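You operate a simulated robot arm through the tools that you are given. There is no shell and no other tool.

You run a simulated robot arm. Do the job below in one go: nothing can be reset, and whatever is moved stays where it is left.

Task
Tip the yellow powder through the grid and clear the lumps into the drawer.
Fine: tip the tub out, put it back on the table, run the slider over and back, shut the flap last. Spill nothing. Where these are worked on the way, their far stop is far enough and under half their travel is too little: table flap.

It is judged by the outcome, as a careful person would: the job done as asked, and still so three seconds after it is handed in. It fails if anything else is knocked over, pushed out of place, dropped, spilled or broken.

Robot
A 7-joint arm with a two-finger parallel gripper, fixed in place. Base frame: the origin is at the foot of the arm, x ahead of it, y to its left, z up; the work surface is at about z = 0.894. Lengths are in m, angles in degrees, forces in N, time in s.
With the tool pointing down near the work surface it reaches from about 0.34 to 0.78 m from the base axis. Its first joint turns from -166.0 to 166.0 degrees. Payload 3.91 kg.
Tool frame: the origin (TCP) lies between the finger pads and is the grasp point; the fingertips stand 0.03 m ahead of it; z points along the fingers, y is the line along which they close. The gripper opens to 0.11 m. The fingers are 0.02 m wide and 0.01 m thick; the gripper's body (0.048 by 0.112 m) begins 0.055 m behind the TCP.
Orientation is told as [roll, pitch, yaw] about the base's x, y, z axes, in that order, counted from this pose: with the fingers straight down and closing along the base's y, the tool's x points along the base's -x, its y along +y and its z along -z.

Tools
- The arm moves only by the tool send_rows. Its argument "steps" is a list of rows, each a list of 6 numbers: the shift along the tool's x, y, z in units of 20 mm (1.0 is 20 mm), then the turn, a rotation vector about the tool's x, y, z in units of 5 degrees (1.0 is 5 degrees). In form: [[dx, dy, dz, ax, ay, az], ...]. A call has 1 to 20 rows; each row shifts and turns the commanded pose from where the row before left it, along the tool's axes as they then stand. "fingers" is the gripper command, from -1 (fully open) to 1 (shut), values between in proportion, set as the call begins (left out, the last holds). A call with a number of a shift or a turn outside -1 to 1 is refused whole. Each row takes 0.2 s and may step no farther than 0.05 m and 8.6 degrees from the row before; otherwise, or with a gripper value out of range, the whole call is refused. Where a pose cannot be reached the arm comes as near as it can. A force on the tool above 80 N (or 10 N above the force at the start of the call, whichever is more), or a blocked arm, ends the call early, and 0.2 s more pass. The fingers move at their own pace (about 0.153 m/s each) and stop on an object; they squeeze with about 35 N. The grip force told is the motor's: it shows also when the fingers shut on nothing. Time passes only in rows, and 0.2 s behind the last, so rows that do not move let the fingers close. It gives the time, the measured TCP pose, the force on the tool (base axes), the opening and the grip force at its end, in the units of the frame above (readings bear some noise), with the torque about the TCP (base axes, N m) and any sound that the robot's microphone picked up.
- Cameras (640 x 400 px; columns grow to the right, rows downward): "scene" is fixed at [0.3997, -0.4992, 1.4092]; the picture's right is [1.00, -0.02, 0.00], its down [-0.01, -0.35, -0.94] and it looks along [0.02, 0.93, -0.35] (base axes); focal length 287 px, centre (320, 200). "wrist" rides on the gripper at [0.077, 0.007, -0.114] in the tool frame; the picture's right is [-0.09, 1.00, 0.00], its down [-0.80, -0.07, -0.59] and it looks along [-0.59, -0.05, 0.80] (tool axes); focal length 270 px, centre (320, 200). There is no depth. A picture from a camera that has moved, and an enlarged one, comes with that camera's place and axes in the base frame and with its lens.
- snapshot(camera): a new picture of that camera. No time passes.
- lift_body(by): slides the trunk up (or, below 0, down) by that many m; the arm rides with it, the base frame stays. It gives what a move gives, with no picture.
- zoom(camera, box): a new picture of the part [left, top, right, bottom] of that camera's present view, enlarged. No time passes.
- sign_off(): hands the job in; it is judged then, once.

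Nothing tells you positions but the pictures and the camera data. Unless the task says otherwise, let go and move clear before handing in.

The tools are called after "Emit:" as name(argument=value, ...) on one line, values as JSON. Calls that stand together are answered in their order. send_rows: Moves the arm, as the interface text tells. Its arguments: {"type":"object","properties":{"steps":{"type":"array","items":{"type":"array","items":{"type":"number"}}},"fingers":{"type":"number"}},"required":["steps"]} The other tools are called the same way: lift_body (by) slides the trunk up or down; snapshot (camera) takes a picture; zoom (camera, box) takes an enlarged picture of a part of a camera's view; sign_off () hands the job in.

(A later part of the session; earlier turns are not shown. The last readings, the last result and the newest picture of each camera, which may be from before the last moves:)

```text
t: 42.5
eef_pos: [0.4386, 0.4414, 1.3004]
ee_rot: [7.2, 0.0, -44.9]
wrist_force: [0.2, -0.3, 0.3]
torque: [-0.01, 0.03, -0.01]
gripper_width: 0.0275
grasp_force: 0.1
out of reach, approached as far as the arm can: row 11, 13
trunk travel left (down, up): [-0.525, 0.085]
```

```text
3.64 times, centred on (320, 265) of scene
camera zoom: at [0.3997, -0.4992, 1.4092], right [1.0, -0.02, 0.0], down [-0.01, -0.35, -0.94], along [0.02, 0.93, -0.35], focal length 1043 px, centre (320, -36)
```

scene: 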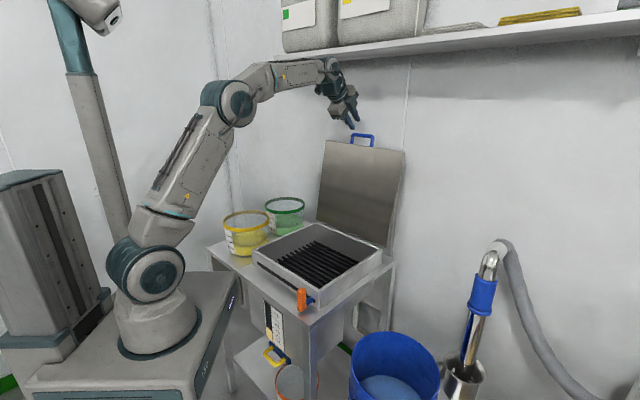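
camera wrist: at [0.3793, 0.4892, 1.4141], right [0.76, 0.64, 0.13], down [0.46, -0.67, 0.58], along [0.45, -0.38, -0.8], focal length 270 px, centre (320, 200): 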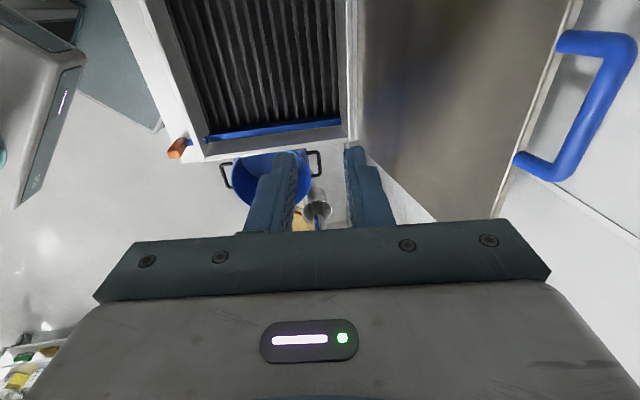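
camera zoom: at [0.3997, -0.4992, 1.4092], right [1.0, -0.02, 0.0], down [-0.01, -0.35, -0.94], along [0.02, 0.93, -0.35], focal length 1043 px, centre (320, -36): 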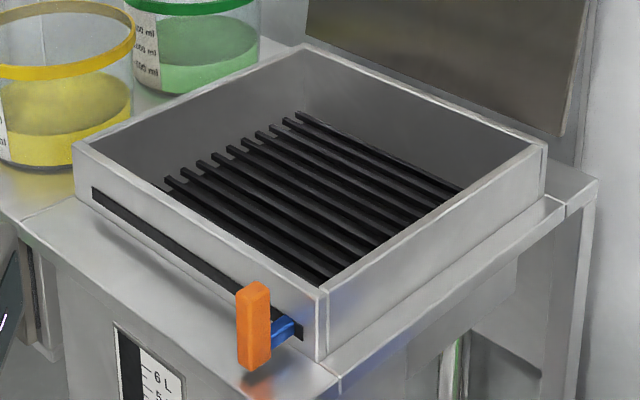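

The grid bars run along the slider's travel, with a blue wiper at the right end. I want a closer look at the yellow tub's shape and the left end of the grid, so I'll turn the camera toward them.

Emit:
zoom(camera="scene", box=[215, 195, 315, 265])

Emit:
send_rows(steps=[[0, -1, 0, 0.48, 0, 0], [0, -1, 0, 0.48, 0, 0], [0, -1, 0, 0.48, 0, 0], [0, -1, 0, 0, 0, 0], [0, -1, 0, 0, 0, -1], [0, 0, 0, 0, 0, -1], [0, 0, 0, 0, 0, -1], [0, 0, 0, 0, 0, -1], [0, 0, 0, 0, 0, -1], [0, 0, 0, 0, 0, -1], [0, 0, 0, 0, 0, -1], [0, 0, 0, 0, 0, -1], [0, 0, 0, 0, 0, -1], [0, 0, 0, 0, 0, -1], [0, 0, 0, 0, 0, -1], [0, 0, 0, 0, 0, -1], [0, 0, 0, 0, 0, -1], [0, 0, 0, 0, 0, -1], [0, 0, 0, 0, 0, -1], [0, 0, 0, 0, 0, -1]])

Emit:
snapshot(camera="wrist")

```text
5.71 times, centred on (265, 230) of scene
camera zoom: at [0.3997, -0.4992, 1.4092], right [1.0, -0.02, 0.0], down [-0.01, -0.35, -0.94], along [0.02, 0.93, -0.35], focal length 1639 px, centre (634, 29)
```

zoom: 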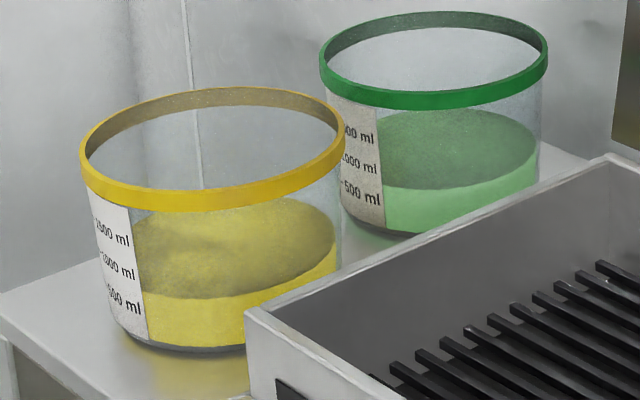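

```text
t: 46.8
eef_pos: [0.37, 0.3704, 1.2949]
ee_rot: [-0.1, 0.0, 35.2]
wrist_force: [0.5, -1.2, -0.7]
torque: [-0.01, -0.03, -0.02]
gripper_width: 0.0275
grasp_force: 0.1
trunk travel left (down, up): [-0.525, 0.085]
```

```text
taken
camera wrist: at [0.3027, 0.332, 1.4092], right [-0.5, 0.86, 0.0], down [0.7, 0.4, 0.59], along [0.51, 0.3, -0.8], focal length 270 px, centre (320, 200)
```

wrist: 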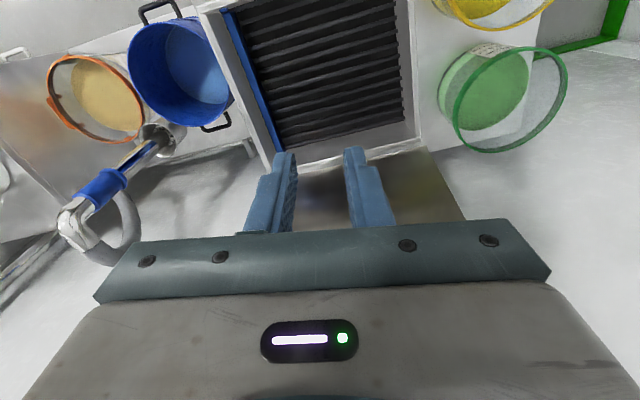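

Emit:
zoom(camera="wrist", box=[210, 0, 430, 160])

Emit:
zoom(camera="scene", box=[250, 215, 390, 305])

```text
2.50 times, centred on (320, 80) of wrist
camera zoom: at [0.3027, 0.332, 1.4092], right [-0.5, 0.86, 0.0], down [0.7, 0.4, 0.59], along [0.51, 0.3, -0.8], focal length 676 px, centre (320, 500)
```

zoom: 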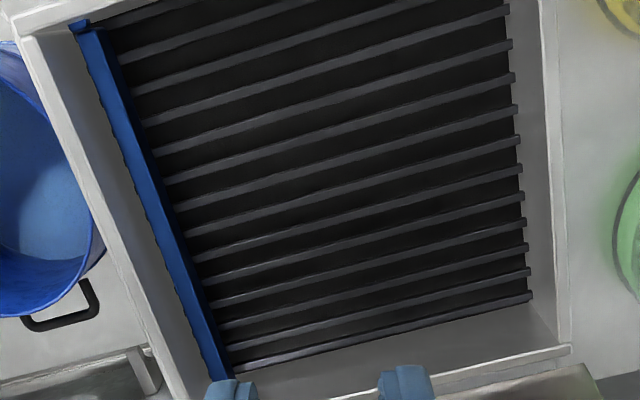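

```text
4.44 times, centred on (320, 260) of scene
camera zoom: at [0.3997, -0.4992, 1.4092], right [1.0, -0.02, 0.0], down [-0.01, -0.35, -0.94], along [0.02, 0.93, -0.35], focal length 1274 px, centre (320, -67)
```

zoom: 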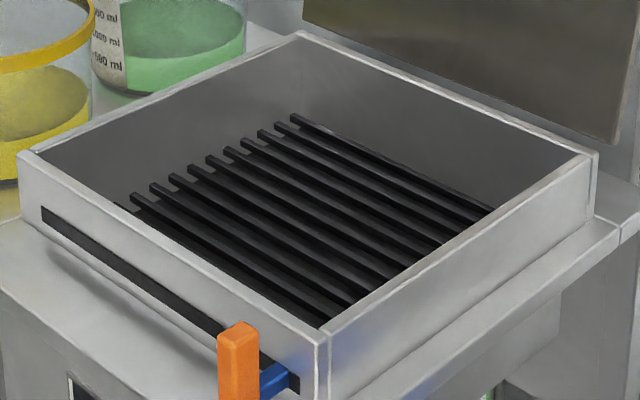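

The grid's bars lie at z≈0.80, about 9 cm below the box rim, and fill nearly the whole box; its middle is near (0.40, 0.40). The tub's wall is almost straight (about 0.082 m radius) with a thicker rim band. I'll move over the tub's left side and look closely.

Emit:
send_rows(steps=[[0, 0, 0, 0, 0, -0.98], [0, 0, 0, 0, 0, -0.98], [0.194, 0.992, 0.3, 0, 0, 0], [0.194, 0.992, 0.3, 0, 0, 0], [0.194, 0.992, 0.3, 0, 0, 0], [0.194, 0.992, 0.3, 0, 0, 0], [0.194, 0.992, 0.3, 0, 0, 0], [0.194, 0.992, 0.3, 0, 0, 0], [0.194, 0.992, 0.3, 0, 0, 0], [0.194, 0.992, 0.3, 0, 0, 0], [0.194, 0.992, 0.3, 0, 0, 0], [0.194, 0.992, 0.3, 0, 0, 0], [0.194, 0.992, 0.3, 0, 0, 0], [0.194, 0.992, 0.3, 0, 0, 0], [0.194, 0.992, 0.3, 0, 0, 0], [0.194, 0.992, 0.3, 0, 0, 0], [0.194, 0.992, 0.3, 0, 0, 0], [0.194, 0.992, 0.3, 0, 0, 0], [0.194, 0.992, 0.3, 0, 0, 0], [0.194, 0.992, 0.3, 0, 0, 0]], fingers=0)

Emit:
snapshot(camera="wrist")

Emit:
snapshot(camera="scene")

```text
t: 51.0
eef_pos: [0.0673, 0.5755, 1.1863]
ee_rot: [-0.2, 0.0, 44.9]
wrist_force: [-0.1, 0.5, 1.1]
torque: [0.01, -0.01, 0.02]
gripper_width: 0.0549
grasp_force: 0.0
trunk travel left (down, up): [-0.525, 0.085]
```

```text
taken
camera wrist: at [0.0072, 0.5255, 1.3016], right [-0.64, 0.77, 0.0], down [0.62, 0.52, 0.59], along [0.46, 0.38, -0.8], focal length 270 px, centre (320, 200)
```

wrist: 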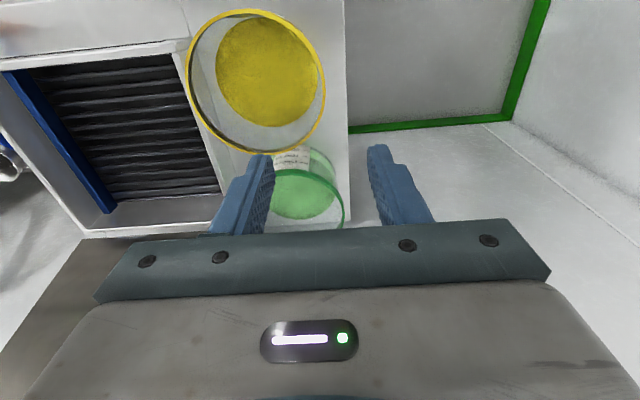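

```text
taken
```

scene: 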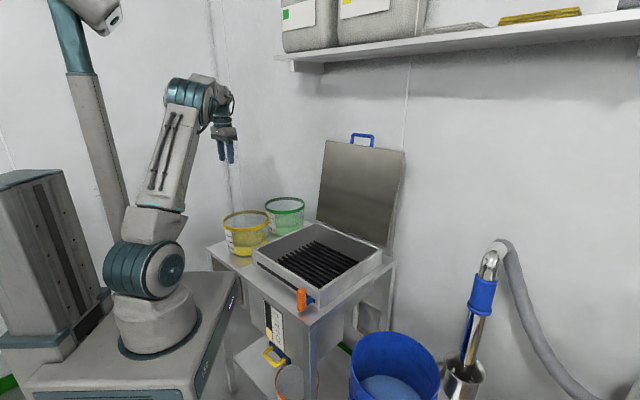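

Emit:
zoom(camera="wrist", box=[170, 0, 370, 180])

Emit:
zoom(camera="wrist", box=[240, 120, 360, 230])

```text
2.22 times, centred on (270, 90) of wrist
camera zoom: at [0.0072, 0.5255, 1.3016], right [-0.64, 0.77, 0.0], down [0.62, 0.52, 0.59], along [0.46, 0.38, -0.8], focal length 601 px, centre (431, 444)
```

zoom: 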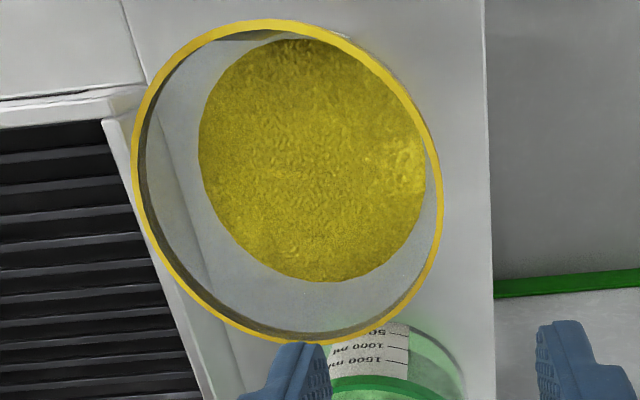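

```text
3.64 times, centred on (300, 175) of wrist
camera zoom: at [0.0072, 0.5255, 1.3016], right [-0.64, 0.77, 0.0], down [0.62, 0.52, 0.59], along [0.46, 0.38, -0.8], focal length 983 px, centre (393, 291)
```

zoom: 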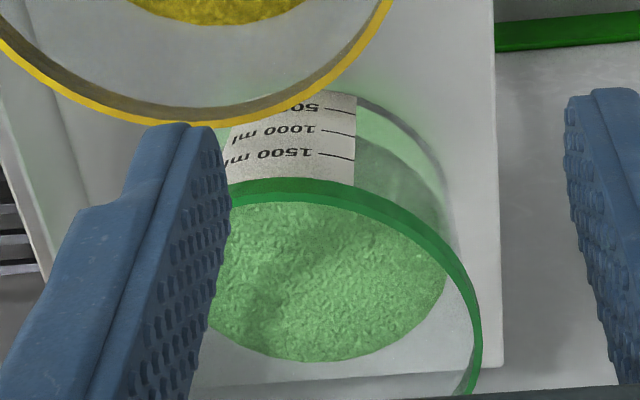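

The tub's rim is centred near (0.13, 0.525) at z≈0.95, radius about 0.086, wall about 5 mm thick. To tip it I'll pinch its rim and roll the hand so it points outward and up, which suits a lower trunk. I'll lower the trunk and rehearse that tip empty first.

Emit:
lift_body(by=-0.12)

Emit:
send_rows(steps=[[0, 0, -1, 0, 0, 0], [0, 0, -1, 0, 0, 0], [0, 0, -1, 0, 0, 0], [0, 0, -1, 0, 0, 0], [0, 0, -1, 0, 0, 0], [0, 0, -1, 0, 0, 0], [0, 0, -1, 0, 0, 0]])

Emit:
lift_body(by=-0.14)

```text
t: 52.5
eef_pos: [0.0675, 0.5744, 1.0678]
ee_rot: [-0.2, 0.0, 45.0]
wrist_force: [0.4, -0.6, -0.8]
torque: [0.02, 0.0, 0.0]
gripper_width: 0.0551
grasp_force: 0.1
trunk travel left (down, up): [-0.405, 0.205]
```

```text
t: 54.0
eef_pos: [0.0678, 0.5737, 1.203]
ee_rot: [-0.2, 0.2, 44.6]
wrist_force: [0.4, 0.1, -0.5]
torque: [-0.03, -0.02, -0.05]
gripper_width: 0.0549
grasp_force: 0.1
out of reach, approached as far as the arm can: row 7
trunk travel left (down, up): [-0.405, 0.205]
```

```text
t: 55.7
eef_pos: [0.0681, 0.5742, 1.0629]
ee_rot: [-0.1, 0.2, 44.7]
wrist_force: [0.0, -0.4, 0.2]
torque: [-0.01, 0.0, -0.04]
gripper_width: 0.055
grasp_force: 0.1
trunk travel left (down, up): [-0.265, 0.345]
```

Emit:
send_rows(steps=[[-0.1, -1, -0.1, 0, 0, 0], [-0.1, -1, -0.1, 0, 0, 0], [-0.1, -1, -0.1, 0, 0, 0], [-0.1, -1, -0.1, 0, 0, 0], [-0.1, -1, -0.1, 0, 0, 0], [-0.1, -1, -0.1, 0, 0, 0], [-0.1, -1, -0.1, 0, 0, 0], [-0.1, -1, -0.1, 0, 0, 0], [-0.1, -1, -0.1, 0, 0, 0], [-0.1, -1, -0.1, 0, 0, 0], [-0.1, -1, -0.1, 0, 0, 0], [-0.1, -1, -0.1, 0, 0, 0], [-0.1, -1, -0.1, 0, 0, 0], [-0.1, -1, -0.1, 0, 0, 0], [-0.1, -1, -0.1, 0, 0, 0], [-0.1, -1, -0.1, 0, 0, 0], [-0.1, -1, -0.1, 0, 0, 0], [-0.1, -1, -0.1, 0, 0, 0]])

Emit:
send_rows(steps=[[0, 0, 0, 0, 0, 1], [0, 0, 0, 0, 0, 1], [0, 0, 0, 0, 0, 1], [0, 0, 0, 0, 0, 1], [0, 0, 0, 0, 0, 1], [0, 0, 0, 0, 0, 1], [0, 0, 0, 0, 0, 1], [0, 0, 0, 0, 0, 1], [0, 0, 0, 0, 0, 1], [0, 0, 0, 0, 0, 1], [0, 0, 0, 0, 0, 1], [0, 0, 0, 0, 0, 1], [0, 0, 0, 0, 0, 1], [0, 0, 0, 0, 0, 1], [0, 0, 0, 0, 0, 1], [0, 0, 0, 0, 0, 1], [0, 0, 0, 0, 0, 1], [0, 0, 0, 0, 0, 1]])

Emit:
snapshot(camera="scene")

```text
t: 59.5
eef_pos: [0.3466, 0.3435, 1.0983]
ee_rot: [-0.1, 0.2, 44.7]
wrist_force: [-0.2, -0.5, 0.0]
torque: [0.0, -0.02, -0.06]
gripper_width: 0.055
grasp_force: 0.0
trunk travel left (down, up): [-0.265, 0.345]
```

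```text
t: 63.3
eef_pos: [0.3487, 0.3421, 1.0993]
ee_rot: [-0.2, 0.0, -45.3]
wrist_force: [0.7, -1.1, -0.2]
torque: [0.03, 0.01, 0.02]
gripper_width: 0.0551
grasp_force: 0.0
trunk travel left (down, up): [-0.265, 0.345]
```

```text
taken
```

scene: 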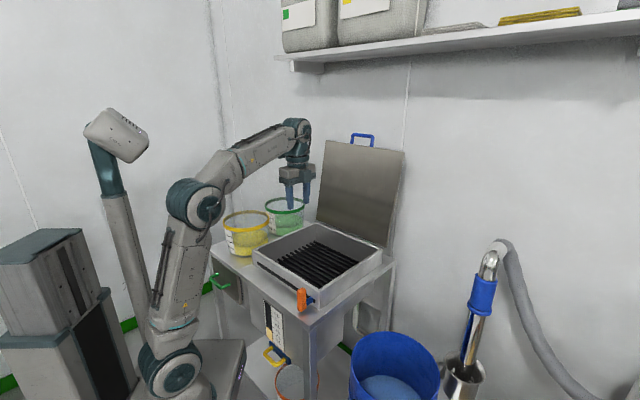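

Emit:
send_rows(steps=[[0, 1, -0.5, 0, 0, 0], [0, 1, -0.5, 0, 0, 0], [0, 0, 0, -1, 0, 0], [0, 0, 0, -1, 0, 0], [0, 0, 0, -1, 0, 0], [0, 0, 0, -1, 0, 0], [0, 0, 0, -1, 0, 0], [0, 0, 0, -1, 0, 0], [0, 0, 0, -1, 0, 0], [0, 0, 0, -1, 0, 0], [0, 0, 0, -1, 0, 0], [0, 0, 0, -1, 0, 0], [0, 0, 0, -1, 0, 0], [0, 0, 0, -1, 0, 0], [0, 0, 0, -1, 0, 0], [0, 0, 0, -1, 0, 0], [0, 0, 0, -1, 0, 0], [0, 0, 0, -1, 0, 0], [0, 0, 0, -1, 0, 0], [0, 0, 0, -1, 0, 0]])

Emit:
snapshot(camera="scene")

Emit:
zoom(camera="scene", box=[180, 240, 300, 340])

```text
t: 67.5
eef_pos: [0.3767, 0.371, 1.1185]
ee_rot: [89.7, -0.1, -45.4]
wrist_force: [-0.2, 0.3, -0.8]
torque: [-0.01, 0.01, -0.05]
gripper_width: 0.055
grasp_force: 0.0
trunk travel left (down, up): [-0.265, 0.345]
```

```text
taken
```

scene: 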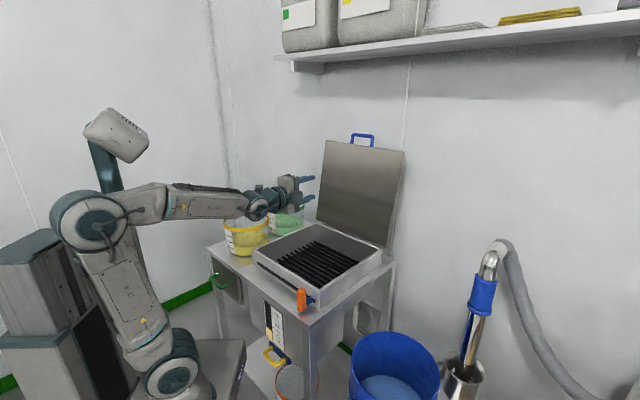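

```text
4.00 times, centred on (240, 290) of scene
camera zoom: at [0.3997, -0.4992, 1.4092], right [1.0, -0.02, 0.0], down [-0.01, -0.35, -0.94], along [0.02, 0.93, -0.35], focal length 1147 px, centre (640, -160)
```

zoom: 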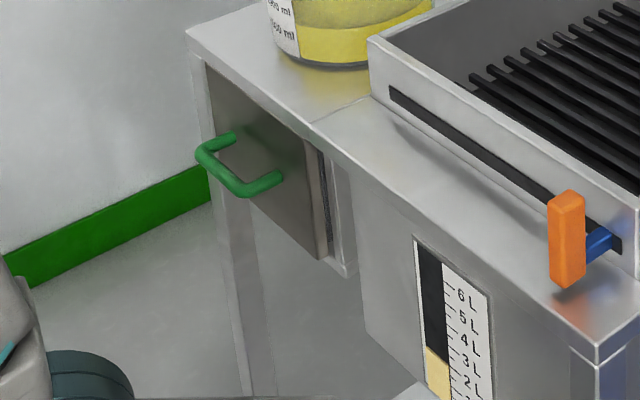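

T=90° is easy in this posture. I'll rehearse the rest up to 130°.

Emit:
send_rows(steps=[[0, 0, 0, -1, 0, 0], [0, 0, 0, -1, 0, 0], [0, 0, 0, -1, 0, 0], [0, 0, 0, -1, 0, 0], [0, 0, 0, -1, 0, 0], [0, 0, 0, -1, 0, 0], [0, 0, 0, -1, 0, 0], [0, 0, 0, -1, 0, 0]])

Emit:
snapshot(camera="scene")

```text
t: 69.3
eef_pos: [0.3765, 0.3696, 1.1179]
ee_rot: [129.8, -0.2, -45.2]
wrist_force: [-1.0, 0.1, 0.2]
torque: [0.02, -0.02, 0.02]
gripper_width: 0.0552
grasp_force: 0.0
trunk travel left (down, up): [-0.265, 0.345]
```

```text
taken
```

scene: 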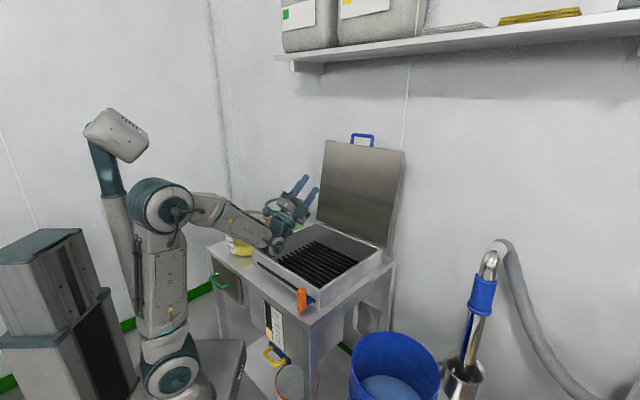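

Emit:
zoom(camera="scene", box=[220, 160, 380, 290])

Emit:
snapshot(camera="wrist")

```text
3.08 times, centred on (300, 225) of scene
camera zoom: at [0.3997, -0.4992, 1.4092], right [1.0, -0.02, 0.0], down [-0.01, -0.35, -0.94], along [0.02, 0.93, -0.35], focal length 882 px, centre (382, 123)
```

zoom: 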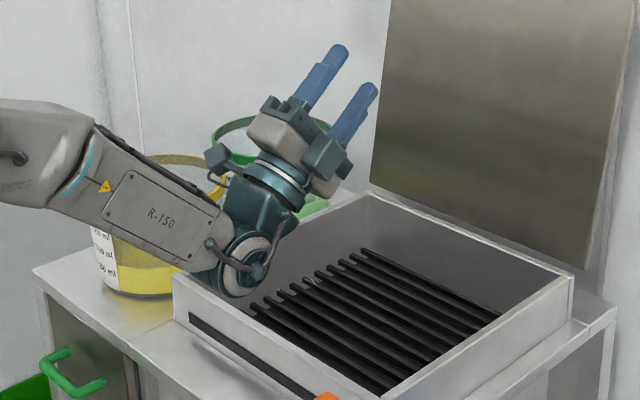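

```text
taken
camera wrist: at [0.2565, 0.3607, 1.0495], right [-0.39, -0.51, 0.77], down [0.27, -0.86, -0.43], along [0.88, 0.04, 0.48], focal length 270 px, centre (320, 200)
```

wrist: 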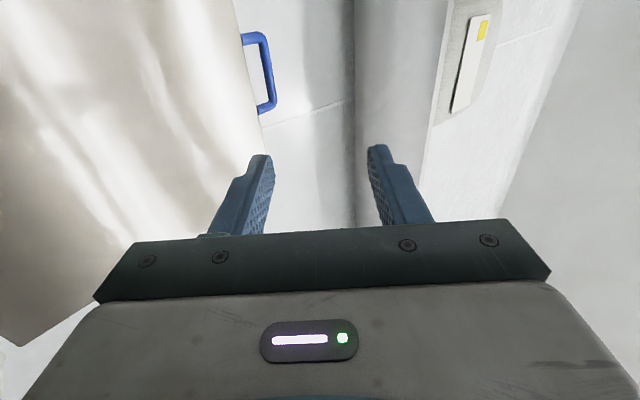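

The full tip is reachable with the wrist clearing the box's front wall by about 3 cm. I'll go back upright, turn, and set up above the tub's left rim to grip it.

Emit:
send_rows(steps=[[0, 0, 0, 1, 0, 0], [0, 0, 0, 1, 0, 0], [0, 0, 0, 1, 0, 0], [0, 0, 0, 1, 0, 0], [0, 0, 0, 1, 0, 0], [0, 0, 0, 1, 0, 0], [0, 0, 0, 1, 0, 0], [0, 0, 0, 1, 0, 0], [0, 0, 0, 1, 0, 0], [0, 0, 0, 1, 0, 0], [0, 0, 0, 1, 0, 0], [0, 0, 0, 1, 0, 0], [0, 0, 0, 1, 0, 0], [0, 0, 0, 1, 0, 0], [0, 0, 0, 1, 0, 0], [0, 0, 0, 1, 0, 0], [0, 0, 0, 1, 0, 0], [0, 0, 0, 1, 0, 0]])

Emit:
send_rows(steps=[[0, 0, 0, 1, 0, 0], [0, 0, 0, 1, 0, 0], [0, 0, 0, 1, 0, 0], [0, 0, 0, 1, 0, 0], [0, 0, 0, 1, 0, 0], [0, 0, 0, 1, 0, 0], [0, 0, 0, 0.95, 0, 0], [0, 0, 0, 1, 0, 0], [0, -1, 0, 0, 0, 0], [0, -1, 0, 0, 0, 0]])

Emit:
send_rows(steps=[[0, 0, 0, 0, 0, -1], [0, 0, 0, 0, 0, -1], [0, 0, 0, 0, 0, -1], [0, 0, 0, 0, 0, -1], [0, 0, 0, 0, 0, -1], [0, 0, 0, 0, 0, -1], [0, 0, 0, 0, 0, -1], [0, 0, 0, 0, 0, -1], [0, 0, 0, 0, 0, -1], [0, 0, 0, 0, 0, -1], [0, 0, 0, 0, 0, -1], [0, 0, 0, 0, 0, -1], [0, 0, 0, 0, 0, -1], [0, 0, 0, 0, 0, -1], [0, 0, 0, 0, 0, -1], [0, 0, 0, 0, 0, -1], [0, 0, 0, 0, 0, -1], [0, 0, 0, 0, 0, -1]])

```text
t: 73.1
eef_pos: [0.3752, 0.3703, 1.1194]
ee_rot: [39.6, 0.0, -45.3]
wrist_force: [0.1, 0.5, 0.3]
torque: [0.05, -0.04, -0.01]
gripper_width: 0.0551
grasp_force: 0.0
trunk travel left (down, up): [-0.265, 0.345]
```

```text
t: 75.3
eef_pos: [0.3461, 0.3435, 1.1188]
ee_rot: [-0.1, 0.0, -45.3]
wrist_force: [0.5, -0.1, -0.4]
torque: [0.0, -0.02, 0.0]
gripper_width: 0.0554
grasp_force: 0.1
trunk travel left (down, up): [-0.265, 0.345]
```

```text
t: 79.1
eef_pos: [0.3475, 0.3422, 1.1196]
ee_rot: [-0.2, 0.0, 44.8]
wrist_force: [-0.2, 0.1, 0.0]
torque: [0.01, -0.01, 0.03]
gripper_width: 0.0552
grasp_force: 0.0
trunk travel left (down, up): [-0.265, 0.345]
```

Emit:
send_rows(steps=[[0.067, 0.968, 0.17, 0, 0, 0], [0.067, 0.968, 0.17, 0, 0, 0], [0.067, 0.968, 0.17, 0, 0, 0], [0.067, 0.968, 0.17, 0, 0, 0], [0.067, 0.968, 0.17, 0, 0, 0], [0.067, 0.968, 0.17, 0, 0, 0], [0.067, 0.968, 0.17, 0, 0, 0], [0.067, 0.968, 0.17, 0, 0, 0], [0.067, 0.968, 0.17, 0, 0, 0], [0.067, 0.968, 0.17, 0, 0, 0], [0.067, 0.968, 0.17, 0, 0, 0], [0.067, 0.968, 0.17, 0, 0, 0], [0.067, 0.968, 0.17, 0, 0, 0], [0.067, 0.968, 0.17, 0, 0, 0], [0.067, 0.968, 0.17, 0, 0, 0], [0.067, 0.968, 0.17, 0, 0, 0], [0.067, 0.968, 0.17, 0, 0, 0], [0.067, 0.968, 0.17, 0, 0, 0], [0.067, 0.968, 0.17, 0, 0, 0]], fingers=0.2)

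Emit:
snapshot(camera="wrist")

Emit:
zoom(camera="scene", box=[200, 160, 320, 260])

```text
t: 83.1
eef_pos: [0.0725, 0.5844, 1.0523]
ee_rot: [-0.1, 0.2, 44.7]
wrist_force: [0.4, 0.2, -0.3]
torque: [0.03, -0.02, 0.01]
gripper_width: 0.0439
grasp_force: 0.1
out of reach, approached as far as the arm can: row 19
trunk travel left (down, up): [-0.265, 0.345]
```

```text
taken
camera wrist: at [0.013, 0.5359, 1.1661], right [-0.64, 0.77, 0.0], down [0.62, 0.51, 0.59], along [0.46, 0.38, -0.81], focal length 270 px, centre (320, 200)
```

wrist: 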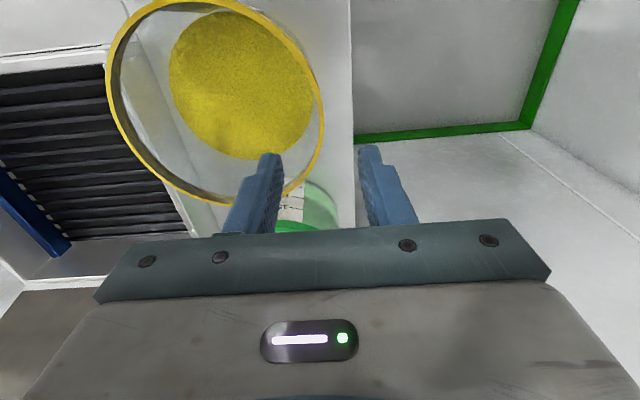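

```text
4.00 times, centred on (260, 210) of scene
camera zoom: at [0.3997, -0.4992, 1.4092], right [1.0, -0.02, 0.0], down [-0.01, -0.35, -0.94], along [0.02, 0.93, -0.35], focal length 1147 px, centre (560, 160)
```

zoom: 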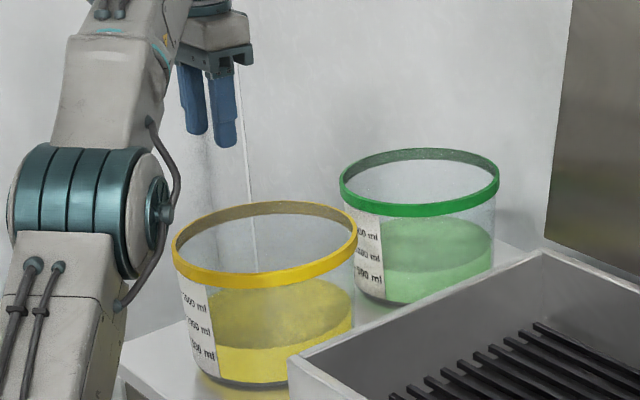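

Emit:
zoom(camera="wrist", box=[90, 0, 350, 210])

```text
1.90 times, centred on (220, 105) of wrist
camera zoom: at [0.013, 0.5359, 1.1661], right [-0.64, 0.77, 0.0], down [0.62, 0.51, 0.59], along [0.46, 0.38, -0.81], focal length 515 px, centre (510, 381)
```

zoom: 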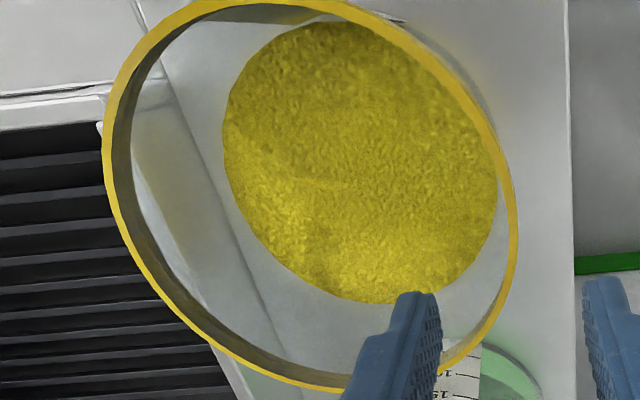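

Emit:
send_rows(steps=[[0, 0.1, 0.8, 0, 0, 0], [0, 0, 0.8, 0, 0, 0], [0, 0, 0.8, 0, 0, 0], [0, 0, 0.6, 0, 0, 0]])

Emit:
zoom(camera="scene", box=[215, 190, 305, 260])

Emit:
zoom(camera="wrist", box=[200, 60, 440, 240])

```text
t: 84.1
eef_pos: [0.0717, 0.5869, 0.9911]
ee_rot: [-0.1, 0.0, 44.8]
wrist_force: [0.0, 0.4, 0.5]
torque: [-0.01, 0.0, 0.0]
gripper_width: 0.0442
grasp_force: 0.1
trunk travel left (down, up): [-0.265, 0.345]
```

```text
5.71 times, centred on (260, 225) of scene
camera zoom: at [0.3997, -0.4992, 1.4092], right [1.0, -0.02, 0.0], down [-0.01, -0.35, -0.94], along [0.02, 0.93, -0.35], focal length 1639 px, centre (663, 57)
```

zoom: 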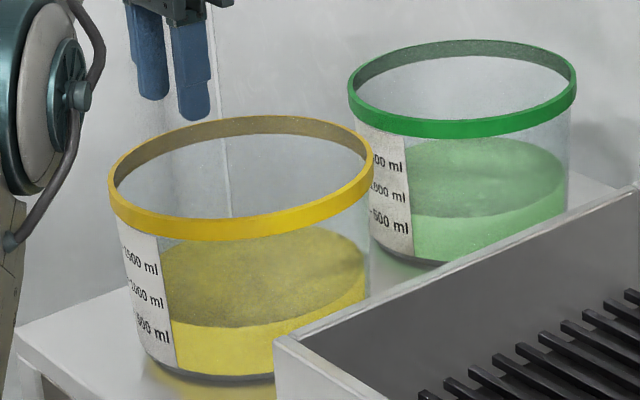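

```text
2.22 times, centred on (320, 150) of wrist
camera zoom: at [0.0126, 0.5377, 1.1051], right [-0.64, 0.77, 0.0], down [0.62, 0.51, 0.59], along [0.46, 0.38, -0.8], focal length 601 px, centre (320, 311)
```

zoom: 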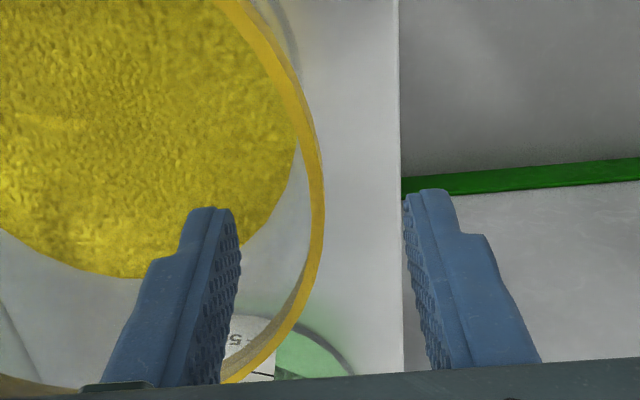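

Both fingers straddle the rim wall with about 2 cm clearance each side. I'll lower onto it.

Emit:
send_rows(steps=[[0, 0, 0.9, 0, 0, 0], [0, 0, 0.9, 0, 0, 0], [0, 0, 0.9, 0, 0, 0], [0, 0, 0.9, 0, 0, 0]])

Emit:
zoom(camera="scene", box=[215, 190, 305, 260])

Emit:
zoom(camera="wrist", box=[200, 60, 440, 240])

```text
t: 85.1
eef_pos: [0.0732, 0.5853, 0.9187]
ee_rot: [-0.1, -0.1, 44.8]
wrist_force: [-0.5, -0.1, -0.1]
torque: [-0.02, 0.03, 0.0]
gripper_width: 0.0442
grasp_force: 0.1
trunk travel left (down, up): [-0.265, 0.345]
```

```text
5.71 times, centred on (260, 225) of scene
camera zoom: at [0.3997, -0.4992, 1.4092], right [1.0, -0.02, 0.0], down [-0.01, -0.35, -0.94], along [0.02, 0.93, -0.35], focal length 1639 px, centre (663, 57)
```

zoom: 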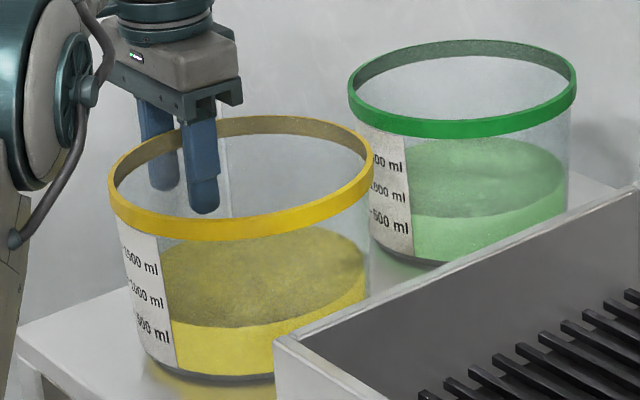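

```text
2.22 times, centred on (320, 150) of wrist
camera zoom: at [0.0125, 0.537, 1.033], right [-0.64, 0.77, 0.0], down [0.62, 0.51, 0.59], along [0.46, 0.38, -0.8], focal length 601 px, centre (320, 311)
```

zoom: 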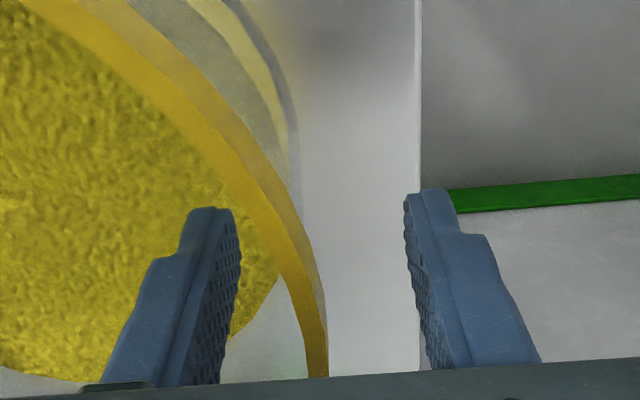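

Emit:
send_rows(steps=[[0, 0, 0.3, 0, 0, 0]])

Emit:
send_rows(steps=[[0, 0, 0, 0, 0, 0], [0, 0, 0, 0, 0, 0], [0, 0, 0, 0, 0, 0]], fingers=1)

Emit:
zoom(camera="scene", box=[215, 190, 305, 260])

Emit:
zoom(camera="wrist", box=[200, 60, 440, 240])

```text
t: 85.5
eef_pos: [0.0711, 0.5853, 0.913]
ee_rot: [0.0, 0.0, 44.7]
wrist_force: [0.0, -0.2, -0.7]
torque: [0.02, 0.03, 0.0]
gripper_width: 0.044
grasp_force: 0.0
trunk travel left (down, up): [-0.265, 0.345]
```

```text
t: 86.3
eef_pos: [0.0724, 0.5842, 0.9139]
ee_rot: [0.0, -0.1, 44.6]
wrist_force: [3.9, 2.4, 12.4]
torque: [-1.54, -1.74, 0.55]
gripper_width: 0.0084
grasp_force: 34.9
trunk travel left (down, up): [-0.265, 0.345]
```

```text
5.71 times, centred on (260, 225) of scene
camera zoom: at [0.3997, -0.4992, 1.4092], right [1.0, -0.02, 0.0], down [-0.01, -0.35, -0.94], along [0.02, 0.93, -0.35], focal length 1639 px, centre (663, 57)
```

zoom: 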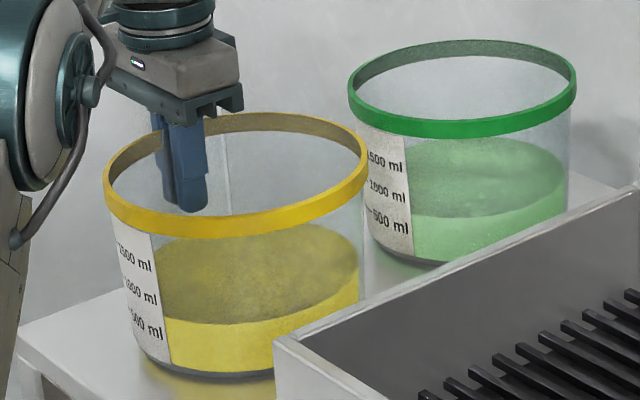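

```text
2.22 times, centred on (320, 150) of wrist
camera zoom: at [0.0129, 0.5365, 1.028], right [-0.64, 0.77, 0.0], down [0.62, 0.51, 0.6], along [0.46, 0.38, -0.8], focal length 601 px, centre (320, 311)
```

zoom: 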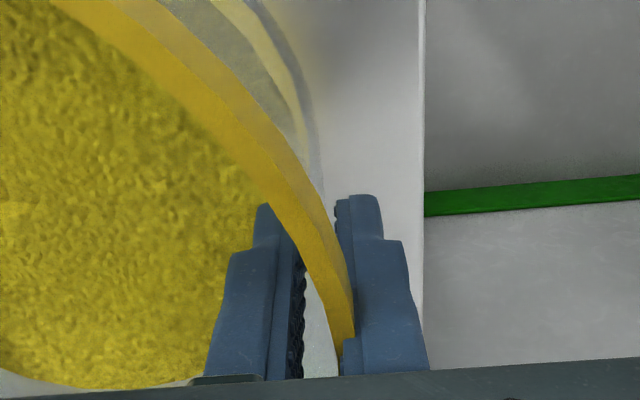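

The rim is pinched (8.4 mm) and the grip holds a firm moment. I'll lift slowly and watch whether the tub hangs level.

Emit:
send_rows(steps=[[0, 0, -0.4, 0, 0, 0], [0, 0, -0.4, 0, 0, 0], [0, 0, -0.4, 0, 0, 0], [0, 0, -0.4, 0, 0, 0]])

Emit:
zoom(camera="scene", box=[205, 180, 305, 260])

```text
t: 87.3
eef_pos: [0.072, 0.5852, 0.9456]
ee_rot: [-0.2, -0.1, 44.7]
wrist_force: [3.5, 1.4, 4.2]
torque: [-0.6, -0.93, 0.46]
gripper_width: 0.0053
grasp_force: 35.1
trunk travel left (down, up): [-0.265, 0.345]
```

```text
5.00 times, centred on (255, 220) of scene
camera zoom: at [0.3997, -0.4992, 1.4092], right [1.0, -0.02, 0.0], down [-0.01, -0.35, -0.94], along [0.02, 0.93, -0.35], focal length 1434 px, centre (645, 100)
```

zoom: 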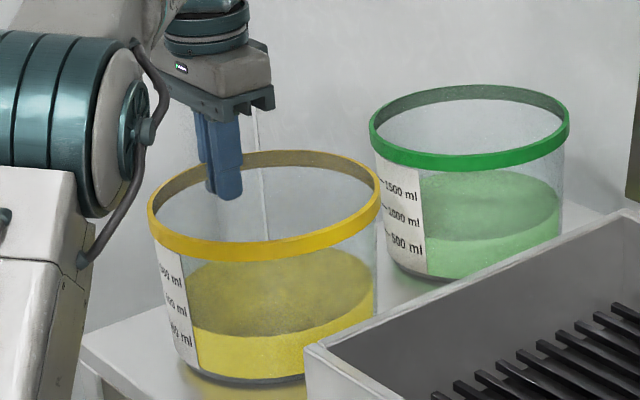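

Emit:
zoom(camera="scene", box=[225, 205, 290, 262])

Emit:
zoom(camera="wrist", box=[140, 0, 440, 240])

```text
7.02 times, centred on (258, 234) of scene
camera zoom: at [0.3997, -0.4992, 1.4092], right [1.0, -0.02, 0.0], down [-0.01, -0.35, -0.94], along [0.02, 0.93, -0.35], focal length 2012 px, centre (759, -35)
```

zoom: 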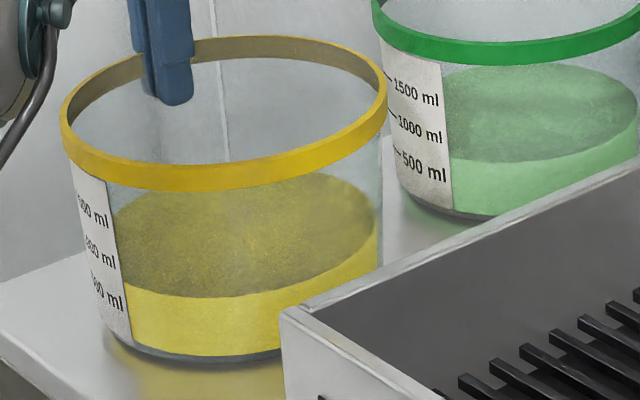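

```text
1.67 times, centred on (290, 120) of wrist
camera zoom: at [0.0132, 0.5367, 1.06], right [-0.64, 0.77, 0.0], down [0.62, 0.51, 0.6], along [0.46, 0.38, -0.8], focal length 450 px, centre (370, 333)
```

zoom: 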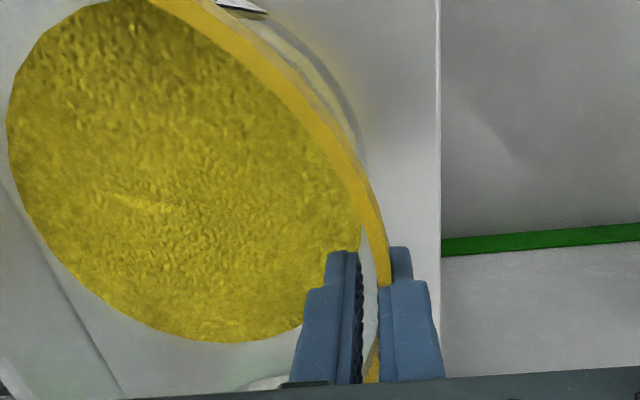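

The fingers slid up the wall about 2 cm instead of lifting, because the tub's wall leans inward and the pads weren't parallel to it. I'll lower again, let go, and re-grip with the tool tilted to match the wall.

Emit:
send_rows(steps=[[0, 0, 0.4, 0, 0, 0], [0, 0, 0.4, 0, 0, 0], [0, 0, 0.3, 0, 0, 0]])

Emit:
send_rows(steps=[[0, 0, 0, 0, 0, 0], [0, 0, 0, 0, 0, 0]], fingers=0.4)

Emit:
zoom(camera="scene", box=[215, 195, 305, 265])

Emit:
snapshot(camera="wrist")

```text
t: 88.1
eef_pos: [0.0713, 0.5837, 0.9243]
ee_rot: [0.0, -0.1, 44.7]
wrist_force: [1.9, 0.0, 26.2]
torque: [-1.3, -1.16, 0.51]
gripper_width: 0.0055
grasp_force: 34.8
trunk travel left (down, up): [-0.265, 0.345]
```

```text
t: 88.7
eef_pos: [0.0714, 0.5859, 0.9225]
ee_rot: [-0.3, 0.1, 44.7]
wrist_force: [-0.8, -0.1, 0.4]
torque: [0.02, 0.03, 0.05]
gripper_width: 0.0331
grasp_force: 0.1
trunk travel left (down, up): [-0.265, 0.345]
```

```text
5.71 times, centred on (260, 230) of scene
camera zoom: at [0.3997, -0.4992, 1.4092], right [1.0, -0.02, 0.0], down [-0.01, -0.35, -0.94], along [0.02, 0.93, -0.35], focal length 1639 px, centre (663, 29)
```

zoom: 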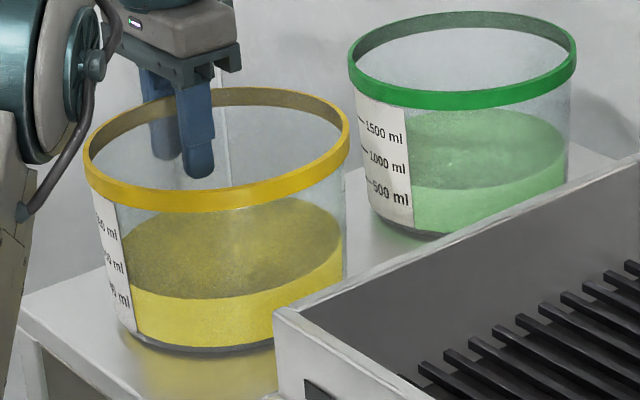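

```text
taken
camera wrist: at [0.0119, 0.5369, 1.0368], right [-0.64, 0.77, 0.0], down [0.62, 0.51, 0.59], along [0.46, 0.38, -0.8], focal length 270 px, centre (320, 200)
```

wrist: 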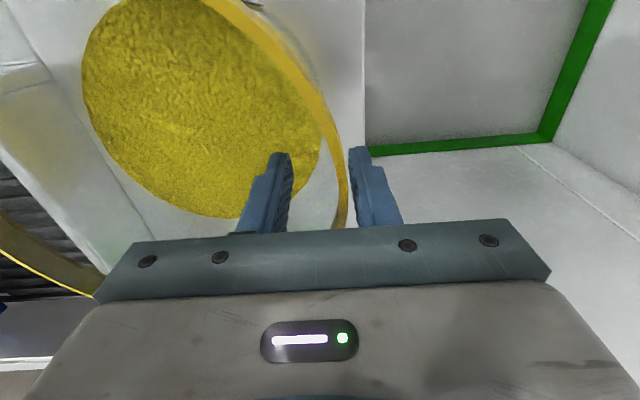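

The tub sits flat again, shifted about 1.5 cm to the left. I'll re-centre on its wall, tilt the tool 3° to match the taper, and close again.

Emit:
send_rows(steps=[[0, 0.375, 0, 0, 0, 0], [0, 0, 0, 0.6, 0, 0], [0, 0, 0.5, 0, 0, 0]])

Emit:
zoom(camera="wrist", box=[220, 80, 420, 240])

Emit:
zoom(camera="scene", box=[215, 195, 305, 265])

```text
t: 89.5
eef_pos: [0.0672, 0.5913, 0.9142]
ee_rot: [-3.0, 0.1, 44.6]
wrist_force: [-0.2, 0.4, 0.5]
torque: [0.0, 0.03, -0.03]
gripper_width: 0.0328
grasp_force: 0.0
trunk travel left (down, up): [-0.265, 0.345]
```

```text
2.50 times, centred on (320, 160) of wrist
camera zoom: at [0.0031, 0.5461, 1.0271], right [-0.64, 0.77, -0.05], down [0.6, 0.54, 0.6], along [0.49, 0.35, -0.8], focal length 676 px, centre (320, 300)
```

zoom: 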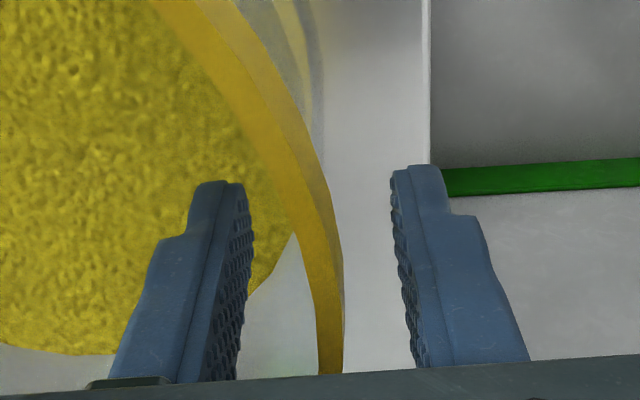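

```text
5.71 times, centred on (260, 230) of scene
camera zoom: at [0.3997, -0.4992, 1.4092], right [1.0, -0.02, 0.0], down [-0.01, -0.35, -0.94], along [0.02, 0.93, -0.35], focal length 1639 px, centre (663, 29)
```

zoom: 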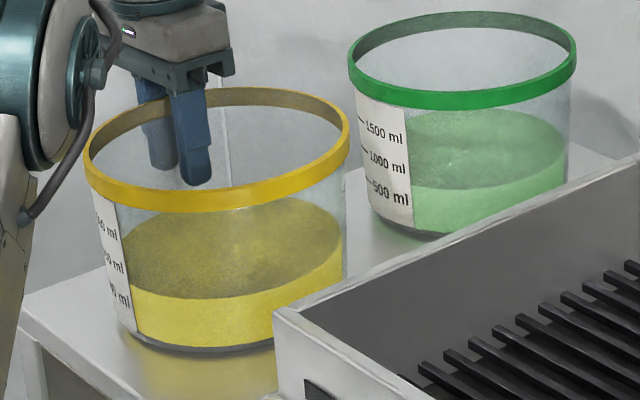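

Emit:
send_rows(steps=[[0, 0, 0, 0, 0, 0], [0, 0, 0, 0, 0, 0], [0, 0, 0, 0, 0, 0]], fingers=1)

Emit:
zoom(camera="scene", box=[215, 195, 305, 265])

Emit:
zoom(camera="wrist", box=[220, 80, 420, 240])

```text
t: 90.3
eef_pos: [0.0674, 0.5913, 0.9125]
ee_rot: [-3.1, 0.0, 44.7]
wrist_force: [0.4, -0.2, 0.1]
torque: [0.31, 0.24, 0.03]
gripper_width: 0.0039
grasp_force: 34.5
trunk travel left (down, up): [-0.265, 0.345]
```

```text
5.71 times, centred on (260, 230) of scene
camera zoom: at [0.3997, -0.4992, 1.4092], right [1.0, -0.02, 0.0], down [-0.01, -0.35, -0.94], along [0.02, 0.93, -0.35], focal length 1639 px, centre (663, 29)
```

zoom: 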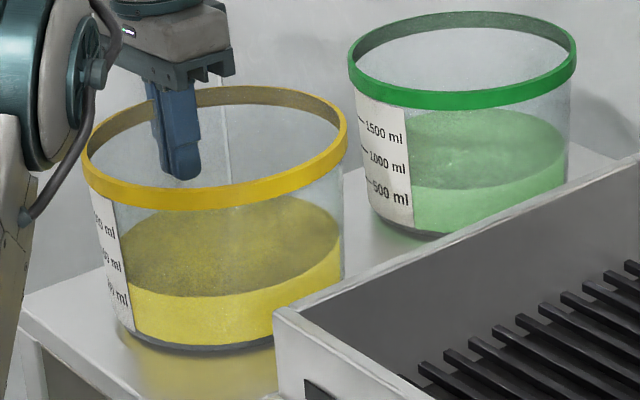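

```text
2.50 times, centred on (320, 160) of wrist
camera zoom: at [0.0033, 0.5461, 1.0273], right [-0.64, 0.77, -0.05], down [0.6, 0.54, 0.6], along [0.49, 0.35, -0.8], focal length 676 px, centre (320, 300)
```

zoom: 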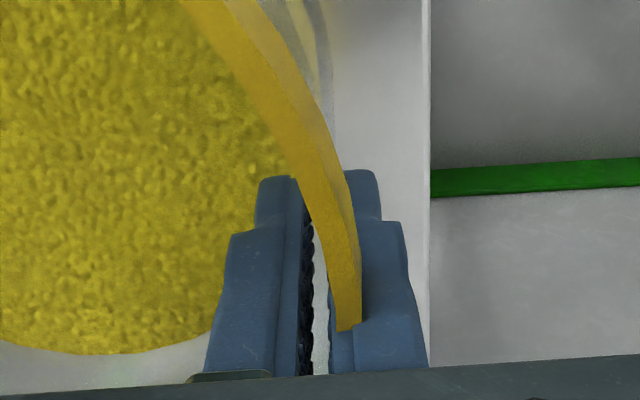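

This time the grip is flush, with almost no side load. I'll lift gently and check.

Emit:
send_rows(steps=[[0, 0, -0.25, 0, 0, 0], [0, 0, -0.25, 0, 0, 0], [0, 0, -0.25, 0, 0, 0], [0, 0, -0.25, 0, 0, 0]])

Emit:
zoom(camera="scene", box=[215, 195, 305, 265])

```text
t: 91.3
eef_pos: [0.0659, 0.5914, 0.9327]
ee_rot: [-3.2, 0.0, 44.7]
wrist_force: [-0.1, -0.3, -5.0]
torque: [0.32, 0.24, -0.01]
gripper_width: 0.0036
grasp_force: 35.2
trunk travel left (down, up): [-0.265, 0.345]
```

```text
5.71 times, centred on (260, 230) of scene
camera zoom: at [0.3997, -0.4992, 1.4092], right [1.0, -0.02, 0.0], down [-0.01, -0.35, -0.94], along [0.02, 0.93, -0.35], focal length 1639 px, centre (663, 29)
```

zoom: 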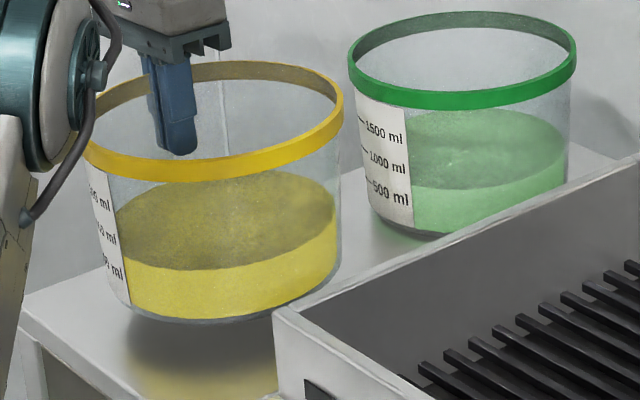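

The tub hangs level at about 5 N. I'll raise it clear of the box wall.

Emit:
send_rows(steps=[[0, 0, -0.4, 0, 0, 0], [0, 0, -0.5, 0, 0, 0], [0, 0, -0.5, 0, 0, 0], [0, 0, -0.5, 0, 0, 0], [0, 0, -0.5, 0, 0, 0], [0, 0, -0.5, 0, 0, 0], [0, 0, -0.5, 0, 0, 0], [0, 0, -0.5, 0, 0, 0], [0, 0, -0.5, 0, 0, 0]])

Emit:
snapshot(camera="scene")

```text
t: 93.3
eef_pos: [0.0632, 0.5939, 1.0212]
ee_rot: [-3.1, 0.1, 44.7]
wrist_force: [0.4, -0.1, -5.3]
torque: [0.33, 0.21, 0.01]
gripper_width: 0.0038
grasp_force: 34.8
trunk travel left (down, up): [-0.265, 0.345]
```

```text
taken
```

scene: 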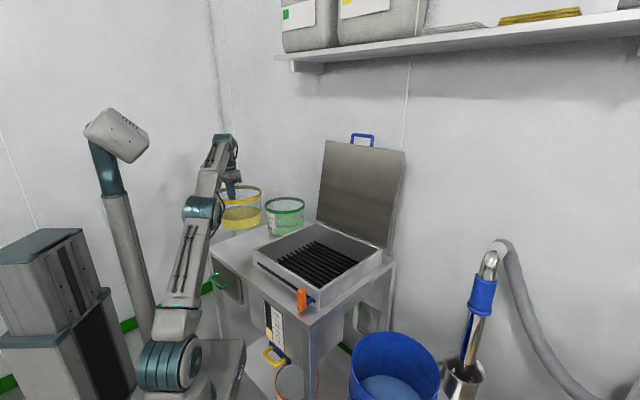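

Emit:
send_rows(steps=[[0, 0, 0, -0.6, 0, 0], [0, -0.7, -0.2, 0, 0, 0], [0, -0.9, -0.3, 0, 0, 0], [0, -0.9, -0.3, 0, 0, 0], [0, -0.9, -0.3, 0, 0, 0], [0, -0.9, -0.3, 0, 0, 0], [0, -0.9, -0.3, 0, 0, 0], [0, -0.9, -0.3, 0, 0, 0], [0, -0.9, -0.3, 0, 0, 0], [0, -0.9, -0.3, 0, 0, 0], [0, -0.6, -0.2, 0, 0, 0]])

Emit:
zoom(camera="scene", box=[200, 150, 360, 280])

```text
t: 95.7
eef_pos: [0.183, 0.4737, 1.0773]
ee_rot: [-0.1, 0.0, 44.7]
wrist_force: [-0.6, -0.5, -4.9]
torque: [0.33, 0.25, -0.04]
gripper_width: 0.0038
grasp_force: 34.7
trunk travel left (down, up): [-0.265, 0.345]
```

```text
3.08 times, centred on (280, 215) of scene
camera zoom: at [0.3997, -0.4992, 1.4092], right [1.0, -0.02, 0.0], down [-0.01, -0.35, -0.94], along [0.02, 0.93, -0.35], focal length 882 px, centre (443, 154)
```

zoom: 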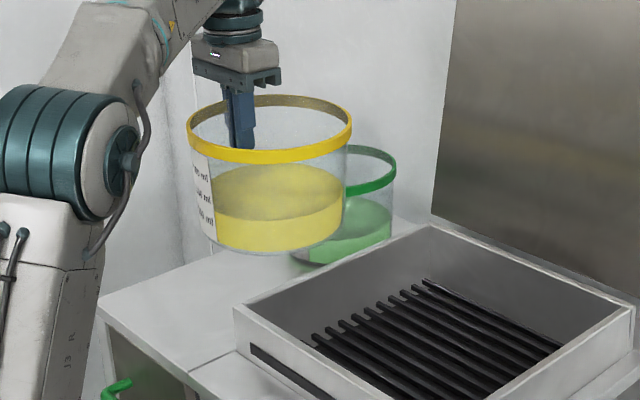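

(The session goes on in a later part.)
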